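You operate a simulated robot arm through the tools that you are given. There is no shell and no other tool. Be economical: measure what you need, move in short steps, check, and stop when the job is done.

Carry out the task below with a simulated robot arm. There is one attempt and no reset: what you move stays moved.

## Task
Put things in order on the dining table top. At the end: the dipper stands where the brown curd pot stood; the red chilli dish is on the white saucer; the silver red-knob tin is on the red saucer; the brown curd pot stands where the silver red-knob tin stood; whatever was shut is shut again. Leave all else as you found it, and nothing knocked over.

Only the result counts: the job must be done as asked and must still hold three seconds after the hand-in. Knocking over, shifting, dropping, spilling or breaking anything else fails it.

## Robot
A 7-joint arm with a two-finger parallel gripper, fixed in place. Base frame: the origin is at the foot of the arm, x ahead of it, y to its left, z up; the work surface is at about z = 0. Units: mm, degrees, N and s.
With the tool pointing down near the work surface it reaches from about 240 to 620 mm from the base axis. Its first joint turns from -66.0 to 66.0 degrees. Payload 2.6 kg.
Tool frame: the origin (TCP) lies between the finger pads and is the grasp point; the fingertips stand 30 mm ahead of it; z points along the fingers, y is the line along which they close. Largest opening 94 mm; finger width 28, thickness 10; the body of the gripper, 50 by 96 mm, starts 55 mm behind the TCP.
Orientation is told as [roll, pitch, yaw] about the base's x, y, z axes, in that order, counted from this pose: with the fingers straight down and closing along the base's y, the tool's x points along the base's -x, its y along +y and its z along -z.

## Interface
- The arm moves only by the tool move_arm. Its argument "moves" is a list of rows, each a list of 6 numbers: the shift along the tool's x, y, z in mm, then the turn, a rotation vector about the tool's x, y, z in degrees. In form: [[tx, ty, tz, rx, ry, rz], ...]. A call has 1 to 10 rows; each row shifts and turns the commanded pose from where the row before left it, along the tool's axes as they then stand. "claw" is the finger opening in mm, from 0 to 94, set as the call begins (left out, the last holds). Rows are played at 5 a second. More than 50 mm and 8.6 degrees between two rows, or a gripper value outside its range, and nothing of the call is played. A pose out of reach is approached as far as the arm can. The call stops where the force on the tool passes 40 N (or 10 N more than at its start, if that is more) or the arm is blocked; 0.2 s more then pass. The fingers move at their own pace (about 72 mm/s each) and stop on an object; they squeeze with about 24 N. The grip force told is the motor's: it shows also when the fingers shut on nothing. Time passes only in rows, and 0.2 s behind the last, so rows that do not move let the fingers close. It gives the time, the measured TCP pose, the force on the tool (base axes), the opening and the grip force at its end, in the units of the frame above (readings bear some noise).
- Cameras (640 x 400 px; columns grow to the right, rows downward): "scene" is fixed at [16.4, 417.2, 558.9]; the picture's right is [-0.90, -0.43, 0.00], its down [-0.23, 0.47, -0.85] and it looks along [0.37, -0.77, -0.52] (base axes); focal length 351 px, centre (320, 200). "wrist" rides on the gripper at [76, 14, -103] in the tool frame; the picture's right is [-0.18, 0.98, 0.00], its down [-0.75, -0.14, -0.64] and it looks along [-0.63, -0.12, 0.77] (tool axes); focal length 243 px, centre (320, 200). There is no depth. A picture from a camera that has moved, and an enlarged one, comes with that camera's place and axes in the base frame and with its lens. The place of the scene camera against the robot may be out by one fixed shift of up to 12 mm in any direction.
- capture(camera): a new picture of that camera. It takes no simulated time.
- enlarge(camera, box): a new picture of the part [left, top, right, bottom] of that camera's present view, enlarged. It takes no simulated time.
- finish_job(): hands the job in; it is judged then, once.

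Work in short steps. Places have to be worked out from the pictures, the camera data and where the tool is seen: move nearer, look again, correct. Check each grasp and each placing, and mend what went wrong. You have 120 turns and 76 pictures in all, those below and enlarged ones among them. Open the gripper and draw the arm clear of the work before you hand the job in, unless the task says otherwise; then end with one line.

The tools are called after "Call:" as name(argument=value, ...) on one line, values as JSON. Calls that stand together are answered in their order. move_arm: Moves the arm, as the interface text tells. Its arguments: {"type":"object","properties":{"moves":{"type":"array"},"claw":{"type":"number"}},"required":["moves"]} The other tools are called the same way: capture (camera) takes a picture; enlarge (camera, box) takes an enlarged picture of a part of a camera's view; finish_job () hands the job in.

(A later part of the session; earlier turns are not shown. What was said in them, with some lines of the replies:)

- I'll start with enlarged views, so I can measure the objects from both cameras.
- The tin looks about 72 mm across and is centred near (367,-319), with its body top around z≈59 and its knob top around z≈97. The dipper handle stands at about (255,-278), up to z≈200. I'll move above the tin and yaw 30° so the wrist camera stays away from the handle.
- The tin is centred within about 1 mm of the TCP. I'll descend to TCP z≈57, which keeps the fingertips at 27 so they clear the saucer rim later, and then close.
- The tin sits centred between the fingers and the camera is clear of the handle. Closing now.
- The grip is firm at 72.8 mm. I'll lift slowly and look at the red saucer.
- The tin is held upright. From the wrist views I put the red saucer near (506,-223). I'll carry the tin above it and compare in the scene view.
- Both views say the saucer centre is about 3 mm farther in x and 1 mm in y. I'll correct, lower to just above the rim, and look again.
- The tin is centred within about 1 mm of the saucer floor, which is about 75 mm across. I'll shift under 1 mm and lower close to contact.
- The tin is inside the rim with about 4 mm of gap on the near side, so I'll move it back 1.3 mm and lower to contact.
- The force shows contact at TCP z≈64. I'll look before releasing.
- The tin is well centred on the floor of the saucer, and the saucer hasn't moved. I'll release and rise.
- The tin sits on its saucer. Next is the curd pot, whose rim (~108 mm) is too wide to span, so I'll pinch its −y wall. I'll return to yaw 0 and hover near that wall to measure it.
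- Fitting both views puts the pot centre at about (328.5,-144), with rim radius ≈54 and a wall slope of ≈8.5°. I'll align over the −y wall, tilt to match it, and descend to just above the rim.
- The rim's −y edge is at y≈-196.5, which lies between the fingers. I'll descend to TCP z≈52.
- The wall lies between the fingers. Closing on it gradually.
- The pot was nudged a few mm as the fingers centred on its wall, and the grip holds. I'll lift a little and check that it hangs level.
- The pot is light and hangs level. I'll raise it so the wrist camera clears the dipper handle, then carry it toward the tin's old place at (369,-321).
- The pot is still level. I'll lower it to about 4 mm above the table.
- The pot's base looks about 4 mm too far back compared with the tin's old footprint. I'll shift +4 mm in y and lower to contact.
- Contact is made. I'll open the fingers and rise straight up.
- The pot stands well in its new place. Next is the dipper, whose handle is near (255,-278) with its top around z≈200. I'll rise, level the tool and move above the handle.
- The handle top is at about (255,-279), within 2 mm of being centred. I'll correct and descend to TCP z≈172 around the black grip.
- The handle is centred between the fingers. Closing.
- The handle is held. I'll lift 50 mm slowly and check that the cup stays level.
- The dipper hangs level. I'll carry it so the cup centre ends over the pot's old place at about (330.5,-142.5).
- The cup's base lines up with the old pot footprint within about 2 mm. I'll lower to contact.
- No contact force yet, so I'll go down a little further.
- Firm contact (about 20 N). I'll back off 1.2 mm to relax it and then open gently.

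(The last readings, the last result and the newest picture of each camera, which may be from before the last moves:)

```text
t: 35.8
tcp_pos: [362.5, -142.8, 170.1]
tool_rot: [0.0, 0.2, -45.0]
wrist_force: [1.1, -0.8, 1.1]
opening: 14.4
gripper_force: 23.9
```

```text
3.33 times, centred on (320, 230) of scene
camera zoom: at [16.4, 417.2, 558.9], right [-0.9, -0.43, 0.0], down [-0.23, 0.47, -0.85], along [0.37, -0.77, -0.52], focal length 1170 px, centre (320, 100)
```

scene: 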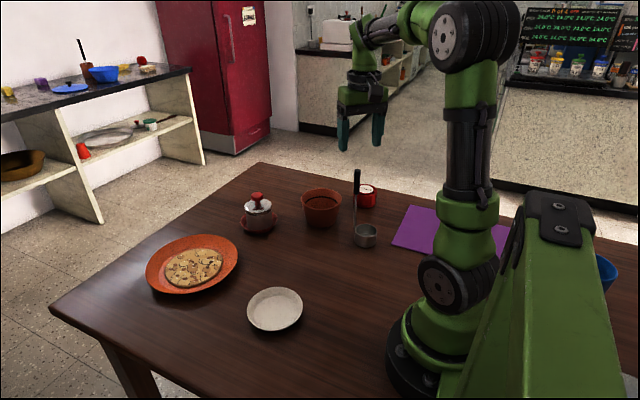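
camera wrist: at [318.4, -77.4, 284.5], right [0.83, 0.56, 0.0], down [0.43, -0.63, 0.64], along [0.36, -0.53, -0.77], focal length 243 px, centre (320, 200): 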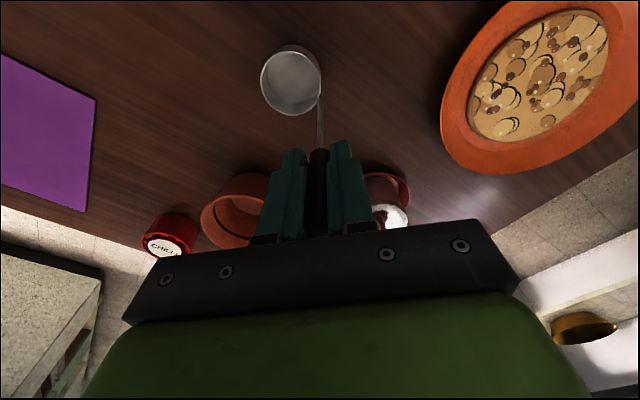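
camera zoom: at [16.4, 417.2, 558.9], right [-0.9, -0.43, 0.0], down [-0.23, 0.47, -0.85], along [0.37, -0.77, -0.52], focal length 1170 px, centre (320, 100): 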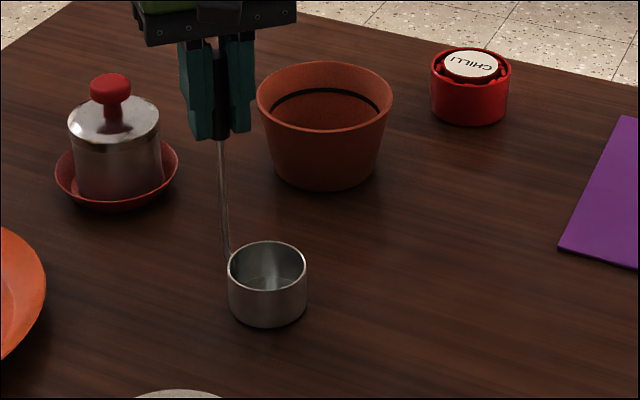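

The load is balanced at about 1 N and the cup is flat on the table. Releasing and rising.

Call:
move_arm(moves=[[0, 0, 0, 0, 0, 0], [0, 0, 0, 0, 0, 0], [0, 0, 0, 0, 0, 0], [0, 0, -40, 0, 0, 0], [0, 0, -45, 0, 0, 0], [0, 0, -40, 0, 0, 0], [0, 0, 0, 0, 0, 0]], claw=60)

Call:
enlarge(camera="scene", box=[200, 130, 400, 330])

```text
t: 37.4
tcp_pos: [361.7, -142.4, 297.0]
tool_rot: [0.1, 0.1, -44.9]
wrist_force: [0.4, 0.6, 0.0]
opening: 60.1
gripper_force: 0.0
```

```text
2.00 times, centred on (300, 230) of scene
camera zoom: at [16.4, 417.2, 558.9], right [-0.9, -0.43, 0.0], down [-0.23, 0.47, -0.85], along [0.37, -0.77, -0.52], focal length 702 px, centre (360, 140)
```

zoom: 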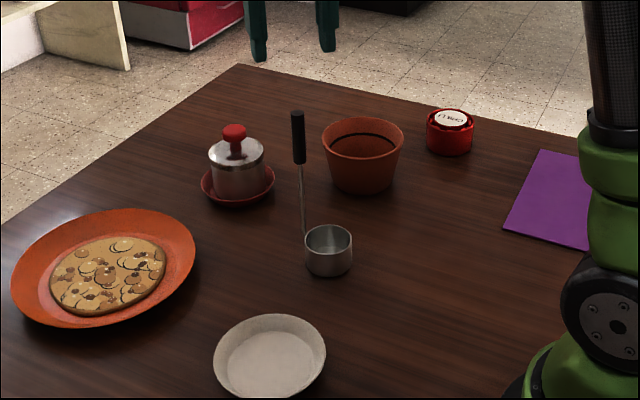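

The dipper stands where the pot was. Next is the chilli dish near (290,-466), and I'll travel high over to it.

Call:
move_arm(moves=[[-22.3, -35, 0, 0, 0, 0], [-22.3, -35, 0, 0, 0, 0], [-22.3, -35, 0, 0, 0, 0], [-22.3, -35, 0, 0, 0, 0], [-22.3, -35, 0, 0, 0, 0], [-22.3, -35, 0, 0, 0, 0], [-22.3, -35, 0, 0, 0, 0], [-22.3, -35, 0, 0, 0, 0], [0, 0, 45, 0, 0, 0], [0, 0, 45, 0, 0, 0]], claw=94)

Call:
move_arm(moves=[[0, 0, 40, 0, 0, 0], [0, 0, 0, 0, 0, 0]])

Call:
capture(camera="wrist")

Call:
enlarge(camera="scene", box=[300, 120, 430, 230])

```text
t: 39.6
tcp_pos: [290.5, -467.6, 209.0]
tool_rot: [-0.1, 0.0, -45.0]
wrist_force: [-0.3, -0.8, -0.2]
opening: 94.0
gripper_force: 0.0
```

```text
t: 40.2
tcp_pos: [292.5, -464.6, 167.6]
tool_rot: [0.1, 0.0, -44.9]
wrist_force: [-0.1, 0.1, 0.5]
opening: 94.2
gripper_force: 0.2
```

```text
31 pictures are left
camera wrist: at [247.7, -401.4, 269.1], right [0.83, 0.56, 0.0], down [0.43, -0.63, 0.64], along [0.36, -0.53, -0.77], focal length 243 px, centre (320, 200)
```

wrist: 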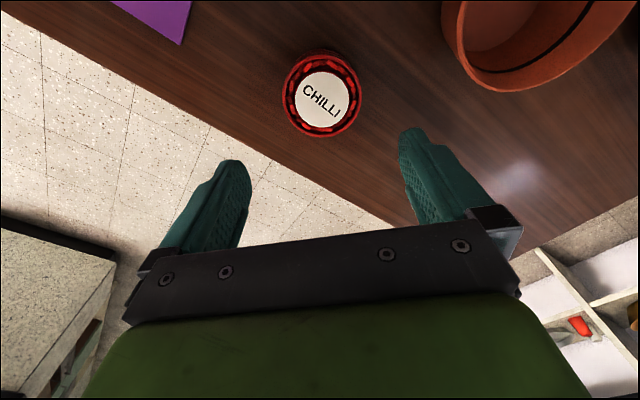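

```text
3.64 times, centred on (365, 175) of scene
camera zoom: at [16.4, 417.2, 558.9], right [-0.9, -0.43, 0.0], down [-0.23, 0.47, -0.85], along [0.37, -0.77, -0.52], focal length 1277 px, centre (156, 291)
```

zoom: 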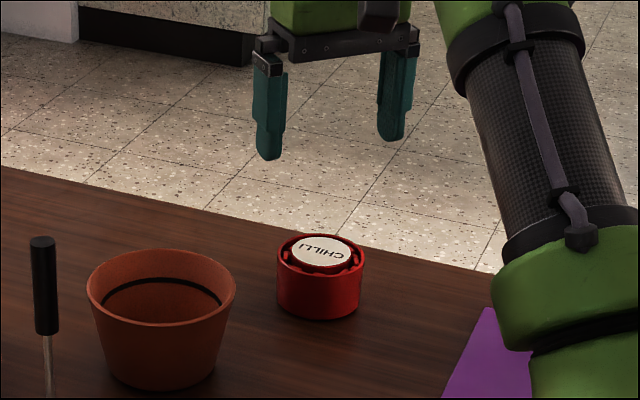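

The dish centre is about 3 mm nearer the camera than the TCP. I'll correct that and descend to TCP z≈47.

Call:
move_arm(moves=[[3.2, 1.2, 30, 0, 0, 0], [0, 0, 30, 0, 0, 0], [0, 0, 30, 0, 0, 0], [0, 0, 30, 0, 0, 0], [0, 0, 0, 0, 0, 0]])

Call:
capture(camera="wrist")

```text
t: 41.4
tcp_pos: [290.2, -463.0, 46.6]
tool_rot: [0.0, 0.0, -45.0]
wrist_force: [1.1, -0.1, 0.3]
opening: 94.3
gripper_force: 0.0
```

```text
29 pictures are left
camera wrist: at [245.1, -398.4, 147.7], right [0.83, 0.56, 0.0], down [0.43, -0.63, 0.64], along [0.36, -0.53, -0.77], focal length 243 px, centre (320, 200)
```

wrist: 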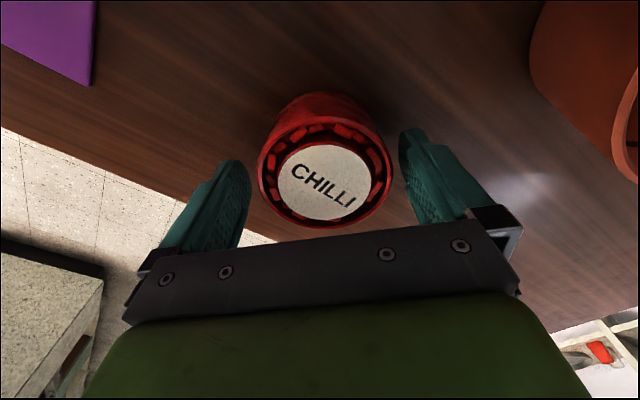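

The dish is about 3 mm to the right, so I'll shift and close.

Call:
move_arm(moves=[[0, 3, 0, 0, 0, 0], [0, 0, 0, 0, 0, 0]])

Call:
move_arm(moves=[[0, 0, 0, 0, 0, 0], [0, 0, 0, 0, 0, 0], [0, 0, 0, 0, 0, 0]], claw=50)

Call:
move_arm(moves=[[0, 0, -5, 0, 0, 0], [0, 0, -20, 0, 0, 0], [0, 0, -30, 0, 0, 0], [0, 0, -40, 0, 0, 0], [0, 0, 0, 0, 0, 0]])

Call:
capture(camera="wrist")

Call:
capture(camera="scene")

```text
t: 42.0
tcp_pos: [291.6, -460.1, 45.1]
tool_rot: [0.0, 0.0, -45.1]
wrist_force: [-0.6, -0.1, -0.3]
opening: 94.0
gripper_force: 0.0
```

```text
t: 42.8
tcp_pos: [291.3, -459.9, 44.8]
tool_rot: [0.0, 0.0, -44.9]
wrist_force: [-0.4, 0.8, 1.1]
opening: 72.2
gripper_force: 23.7
```

```text
t: 44.0
tcp_pos: [291.1, -460.7, 143.2]
tool_rot: [0.0, 0.0, -44.9]
wrist_force: [-0.8, -0.1, -1.7]
opening: 72.1
gripper_force: 24.3
```

```text
28 pictures are left
camera wrist: at [247.9, -396.2, 245.1], right [0.83, 0.56, 0.0], down [0.43, -0.63, 0.64], along [0.36, -0.53, -0.77], focal length 243 px, centre (320, 200)
```

wrist: 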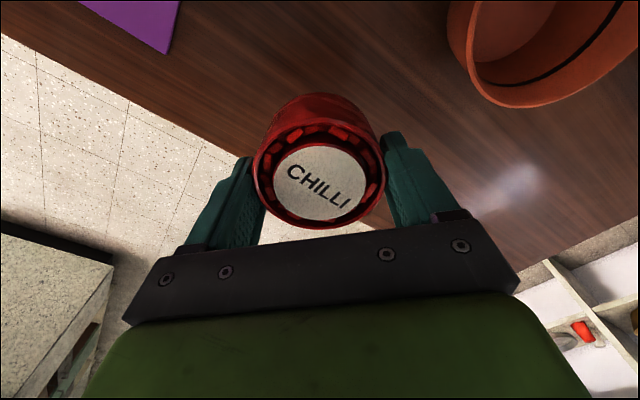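

```text
27 pictures are left
```

scene: 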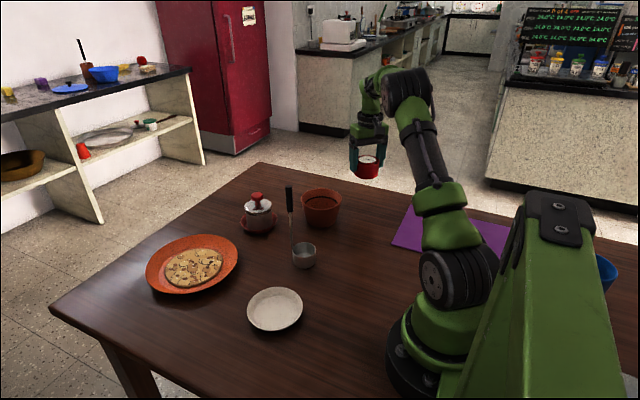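

The dish is held upright. I'll rise to z≈270 to clear the dipper handle and travel toward the white saucer near (311,23).

Call:
move_arm(moves=[[0, 0, -43, 0, 0, 0], [0, 0, -43, 0, 0, 0], [0, 0, -43, 0, 0, 0], [27.4, 29.8, 0, 0, 0, 0], [27.4, 29.8, 0, 0, 0, 0], [27.4, 29.8, 0, 0, 0, 0], [27.4, 29.8, 0, 0, 0, 0], [27.4, 29.8, 0, 0, 0, 0], [27.4, 29.8, 0, 0, 0, 0], [27.4, 29.8, 0, 0, 0, 0]])

Call:
move_arm(moves=[[27.4, 29.8, 0, 0, 0, 0], [27.4, 29.8, 0, 0, 0, 0], [27.4, 29.8, 0, 0, 0, 0], [27.4, 29.8, 0, 0, 0, 0], [27.4, 29.8, 0, 0, 0, 0], [0, 0, 0, 0, 0, 0]])

Call:
move_arm(moves=[[0, 0, 0, 0, 0, -7.5], [0, 0, 0, 0, 0, -7.5], [0, 0, 0, 0, 0, -7.5], [0, 0, 0, 0, 0, -7.5], [0, 0, 0, 0, 0, -7.5], [0, 0, 0, 0, 0, -7.5], [0, 0, 40, 0, 0, 0], [0, 0, 40, 0, 0, 0], [0, 0, 0, 0, 0, 0]])

Call:
capture(camera="wrist")

Call:
enlarge(camera="scene", box=[200, 200, 340, 340])

```text
t: 46.2
tcp_pos: [301.6, -180.0, 269.1]
tool_rot: [0.0, 0.0, -45.0]
wrist_force: [0.4, -0.5, -2.1]
opening: 72.0
gripper_force: 23.8
```

```text
t: 47.6
tcp_pos: [312.5, 23.8, 270.3]
tool_rot: [0.0, 0.1, -45.0]
wrist_force: [-0.4, -0.7, -1.8]
opening: 71.9
gripper_force: 23.9
```

```text
t: 49.6
tcp_pos: [311.8, 24.6, 191.4]
tool_rot: [0.0, 0.1, 0.1]
wrist_force: [-0.1, -0.3, -0.7]
opening: 71.8
gripper_force: 23.8
```

```text
26 pictures are left
camera wrist: at [235.3, 39.0, 293.0], right [0.18, 0.98, 0.0], down [0.75, -0.14, 0.64], along [0.63, -0.12, -0.77], focal length 243 px, centre (320, 200)
```

wrist: 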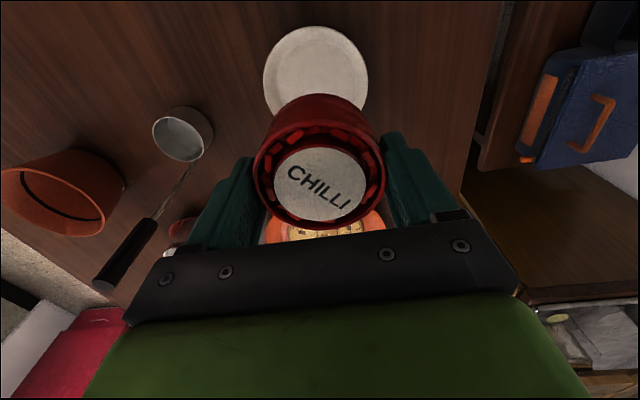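

```text
2.86 times, centred on (270, 270) of scene
camera zoom: at [16.4, 417.2, 558.9], right [-0.9, -0.43, 0.0], down [-0.23, 0.47, -0.85], along [0.37, -0.77, -0.52], focal length 1003 px, centre (463, 0)
```

zoom: 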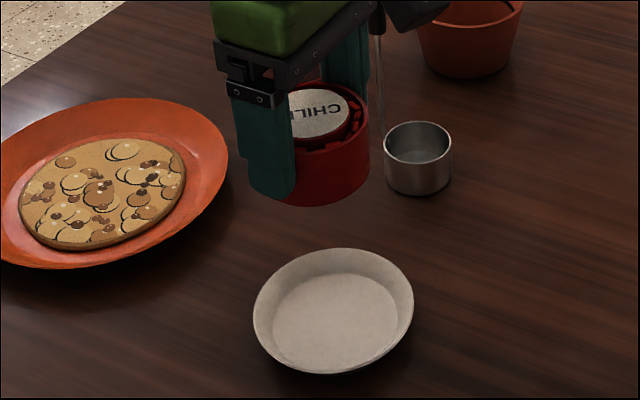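

Both views agree the saucer centre is at (309.7,20). I'll correct and descend to just above it.

Call:
move_arm(moves=[[2, -4.5, 0, 0, 0, 0], [0, 0, 40, 0, 0, 0], [0, 0, 40, 0, 0, 0], [0, 0, 31, 0, 0, 0], [0, 0, 0, 0, 0, 0]])

Call:
enlarge(camera="wrist", box=[220, 30, 420, 155])

Call:
enlarge(camera="scene", box=[220, 240, 330, 340])

```text
t: 50.8
tcp_pos: [311.0, 20.9, 78.7]
tool_rot: [-0.1, 0.0, 0.0]
wrist_force: [0.5, -0.2, -2.2]
opening: 71.8
gripper_force: 24.3
```

```text
3.20 times, centred on (320, 92) of wrist
camera zoom: at [233.7, 35.7, 181.4], right [0.18, 0.98, 0.0], down [0.75, -0.14, 0.64], along [0.63, -0.12, -0.77], focal length 776 px, centre (320, 544)
```

zoom: 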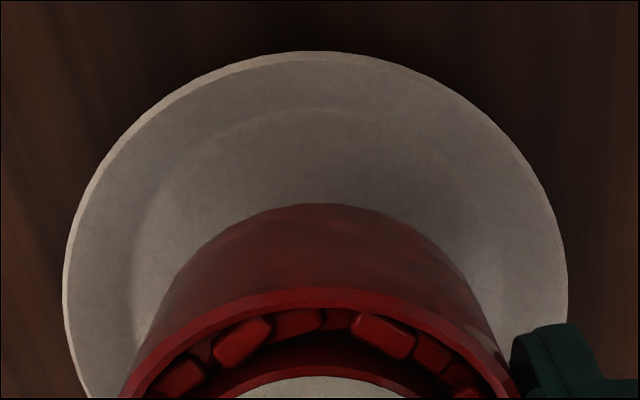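

```text
4.00 times, centred on (275, 290) of scene
camera zoom: at [16.4, 417.2, 558.9], right [-0.9, -0.43, 0.0], down [-0.23, 0.47, -0.85], along [0.37, -0.77, -0.52], focal length 1404 px, centre (500, -160)
```

zoom: 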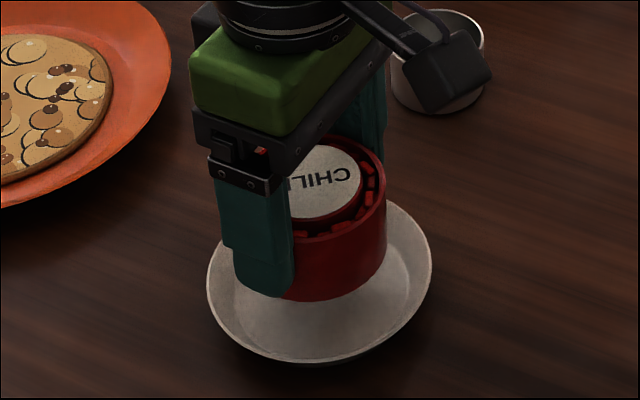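

The dish is centred over the saucer within about 1 mm. I'll lower gently toward contact.

Call:
move_arm(moves=[[0, 0, 10, 0, 0, 0], [0, 0, 10, 0, 0, 0], [0, 0, 5, 0, 0, 0], [0, 0, 1, 0, 0, 0], [0, 0, 1, 0, 0, 0], [0, 0, 0, 0, 0, 0]])

Call:
enlarge(camera="scene", box=[220, 240, 330, 340])

```text
t: 52.2
tcp_pos: [310.0, 20.9, 53.1]
tool_rot: [0.0, 0.0, 0.1]
wrist_force: [0.3, -0.1, -1.1]
opening: 71.8
gripper_force: 24.1
```

```text
4.00 times, centred on (275, 290) of scene
camera zoom: at [16.4, 417.2, 558.9], right [-0.9, -0.43, 0.0], down [-0.23, 0.47, -0.85], along [0.37, -0.77, -0.52], focal length 1404 px, centre (500, -160)
```

zoom: 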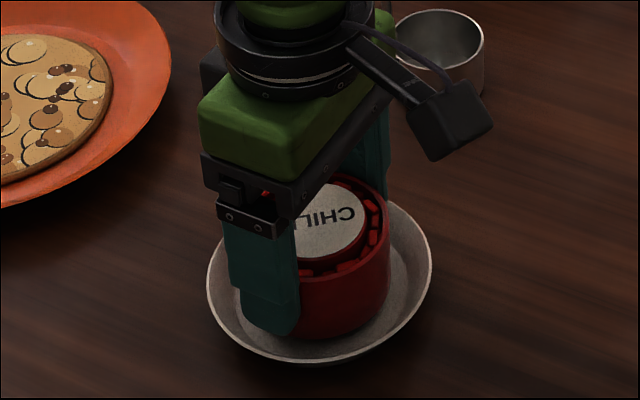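

It's well centred with no contact yet. I'll continue in small steps.

Call:
move_arm(moves=[[0, 0, 0.8, 0, 0, 0], [0, 0, 0.8, 0, 0, 0], [0, 0, 0.8, 0, 0, 0], [0, 0, 0.8, 0, 0, 0], [0, 0, 0, 0, 0, 0]])

```text
t: 53.4
tcp_pos: [310.1, 19.5, 49.9]
tool_rot: [0.0, 0.0, 0.0]
wrist_force: [-0.4, 0.3, -1.2]
opening: 71.4
gripper_force: 24.0
```

Call:
move_arm(moves=[[0, 0, 0.7, 0, 0, 0], [0, 0, 0.7, 0, 0, 0], [0, 0, 0, 0, 0, 0]])

```text
t: 54.2
tcp_pos: [309.3, 20.4, 48.1]
tool_rot: [0.0, 0.0, 0.0]
wrist_force: [-2.4, 0.5, 18.3]
opening: 71.7
gripper_force: 23.7
```

Contact. I'll relax the load slightly, then open only to 80 mm so the fingers stay inside the saucer rim.

Call:
move_arm(moves=[[0, 0, -0.6, 0, 0, 0], [0, 0, -0.3, 0, 0, 0], [0, 0, 0, 0, 0, 0]])

Call:
move_arm(moves=[[0, 0, 0, 0, 0, 0], [0, 0, 0, 0, 0, 0], [0, 0, 0, 0, 0, 0]], claw=80)

Call:
enlarge(camera="scene", box=[220, 240, 330, 340])

```text
t: 55.0
tcp_pos: [308.6, 20.4, 48.1]
tool_rot: [0.0, -0.1, 0.0]
wrist_force: [1.8, 0.0, 4.8]
opening: 71.7
gripper_force: 24.2
```

```text
t: 55.8
tcp_pos: [308.2, 21.3, 48.2]
tool_rot: [0.0, 0.0, 0.0]
wrist_force: [-1.2, -0.4, 1.1]
opening: 75.4
gripper_force: 0.1
```

```text
4.00 times, centred on (275, 290) of scene
camera zoom: at [16.4, 417.2, 558.9], right [-0.9, -0.43, 0.0], down [-0.23, 0.47, -0.85], along [0.37, -0.77, -0.52], focal length 1404 px, centre (500, -160)
```

zoom: 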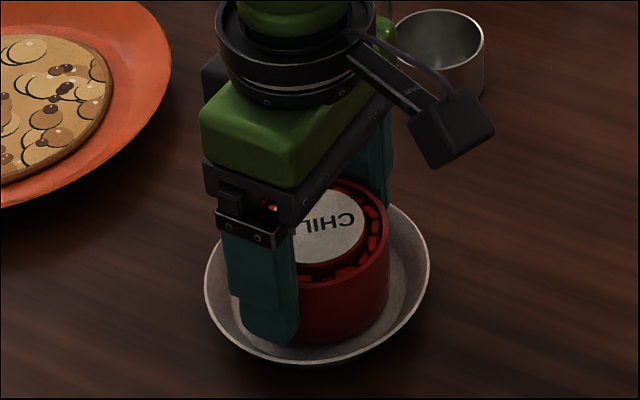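

The fingers stopped at 75 mm, probably touching the saucer's inner wall. I'll hold at 75 and rise straight up.

Call:
move_arm(moves=[[0, 0, 0, 0, 0, 0], [0, 0, -3, 0, 0, 0], [0, 0, -5, 0, 0, 0], [0, 0, 0, 0, 0, 0]], claw=75)

Call:
enlarge(camera="scene", box=[220, 240, 330, 340])

```text
t: 56.8
tcp_pos: [309.2, 20.1, 59.0]
tool_rot: [0.0, 0.0, 0.0]
wrist_force: [-0.9, 0.1, -1.1]
opening: 74.7
gripper_force: 0.0
```

```text
4.00 times, centred on (275, 290) of scene
camera zoom: at [16.4, 417.2, 558.9], right [-0.9, -0.43, 0.0], down [-0.23, 0.47, -0.85], along [0.37, -0.77, -0.52], focal length 1404 px, centre (500, -160)
```

zoom: 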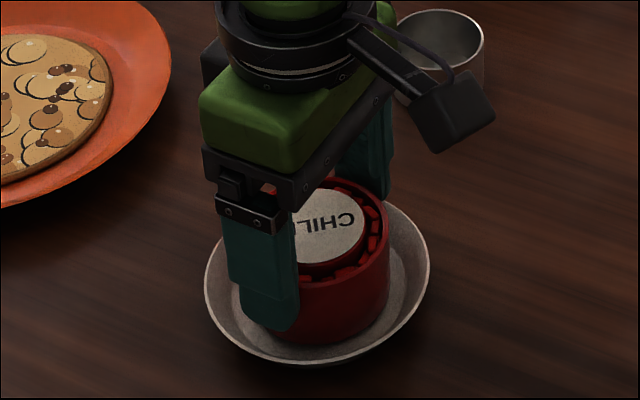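

The dish stays in the saucer, and the tips are now above the rim. I'll open wider and rise clear.

Call:
move_arm(moves=[[0, 0, 0, 0, 0, 0], [0, 0, -20, 0, 0, 0], [0, 0, -40, 0, 0, 0], [0, 0, -45, 0, 0, 0], [0, 0, -45, 0, 0, 0], [0, 0, -45, 0, 0, 0], [0, 0, 0, 0, 0, 0]], claw=84)

Call:
capture(camera="scene")

Call:
enlarge(camera="scene", box=[200, 170, 400, 340])

Call:
capture(camera="wrist")

```text
t: 58.4
tcp_pos: [311.4, 20.7, 253.4]
tool_rot: [0.1, 0.0, 0.0]
wrist_force: [-0.2, 0.5, 0.3]
opening: 84.0
gripper_force: 0.1
```

```text
19 pictures are left
```

scene: 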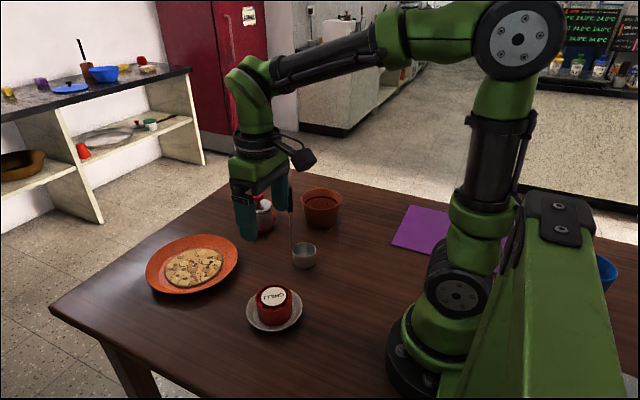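

```text
2.35 times, centred on (300, 255) of scene
camera zoom: at [16.4, 417.2, 558.9], right [-0.9, -0.43, 0.0], down [-0.23, 0.47, -0.85], along [0.37, -0.77, -0.52], focal length 826 px, centre (367, 71)
```

zoom: 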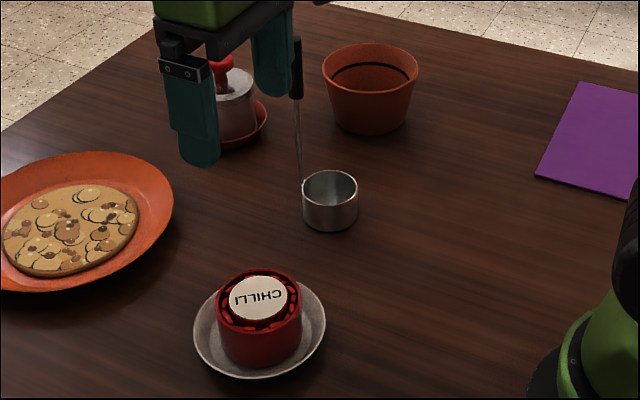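

```text
17 pictures are left
camera wrist: at [234.7, 35.2, 354.8], right [0.18, 0.98, 0.0], down [0.75, -0.14, 0.64], along [0.63, -0.12, -0.77], focal length 243 px, centre (320, 200)
```

wrist: 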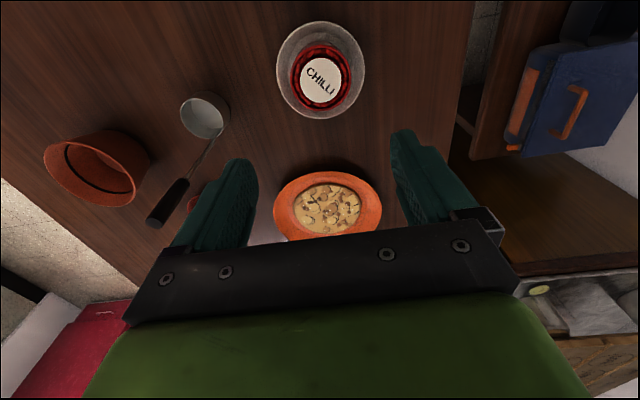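

All four items are in place and upright, nothing was opened, and the gripper is open and clear. Handing in.

Call:
finish_job()

```text
The job is handed in.
```

I handed the job in with all four items where you asked and everything upright; nothing had to be opened, and the white saucer moved only about 1 mm when I let go of the chilli dish.
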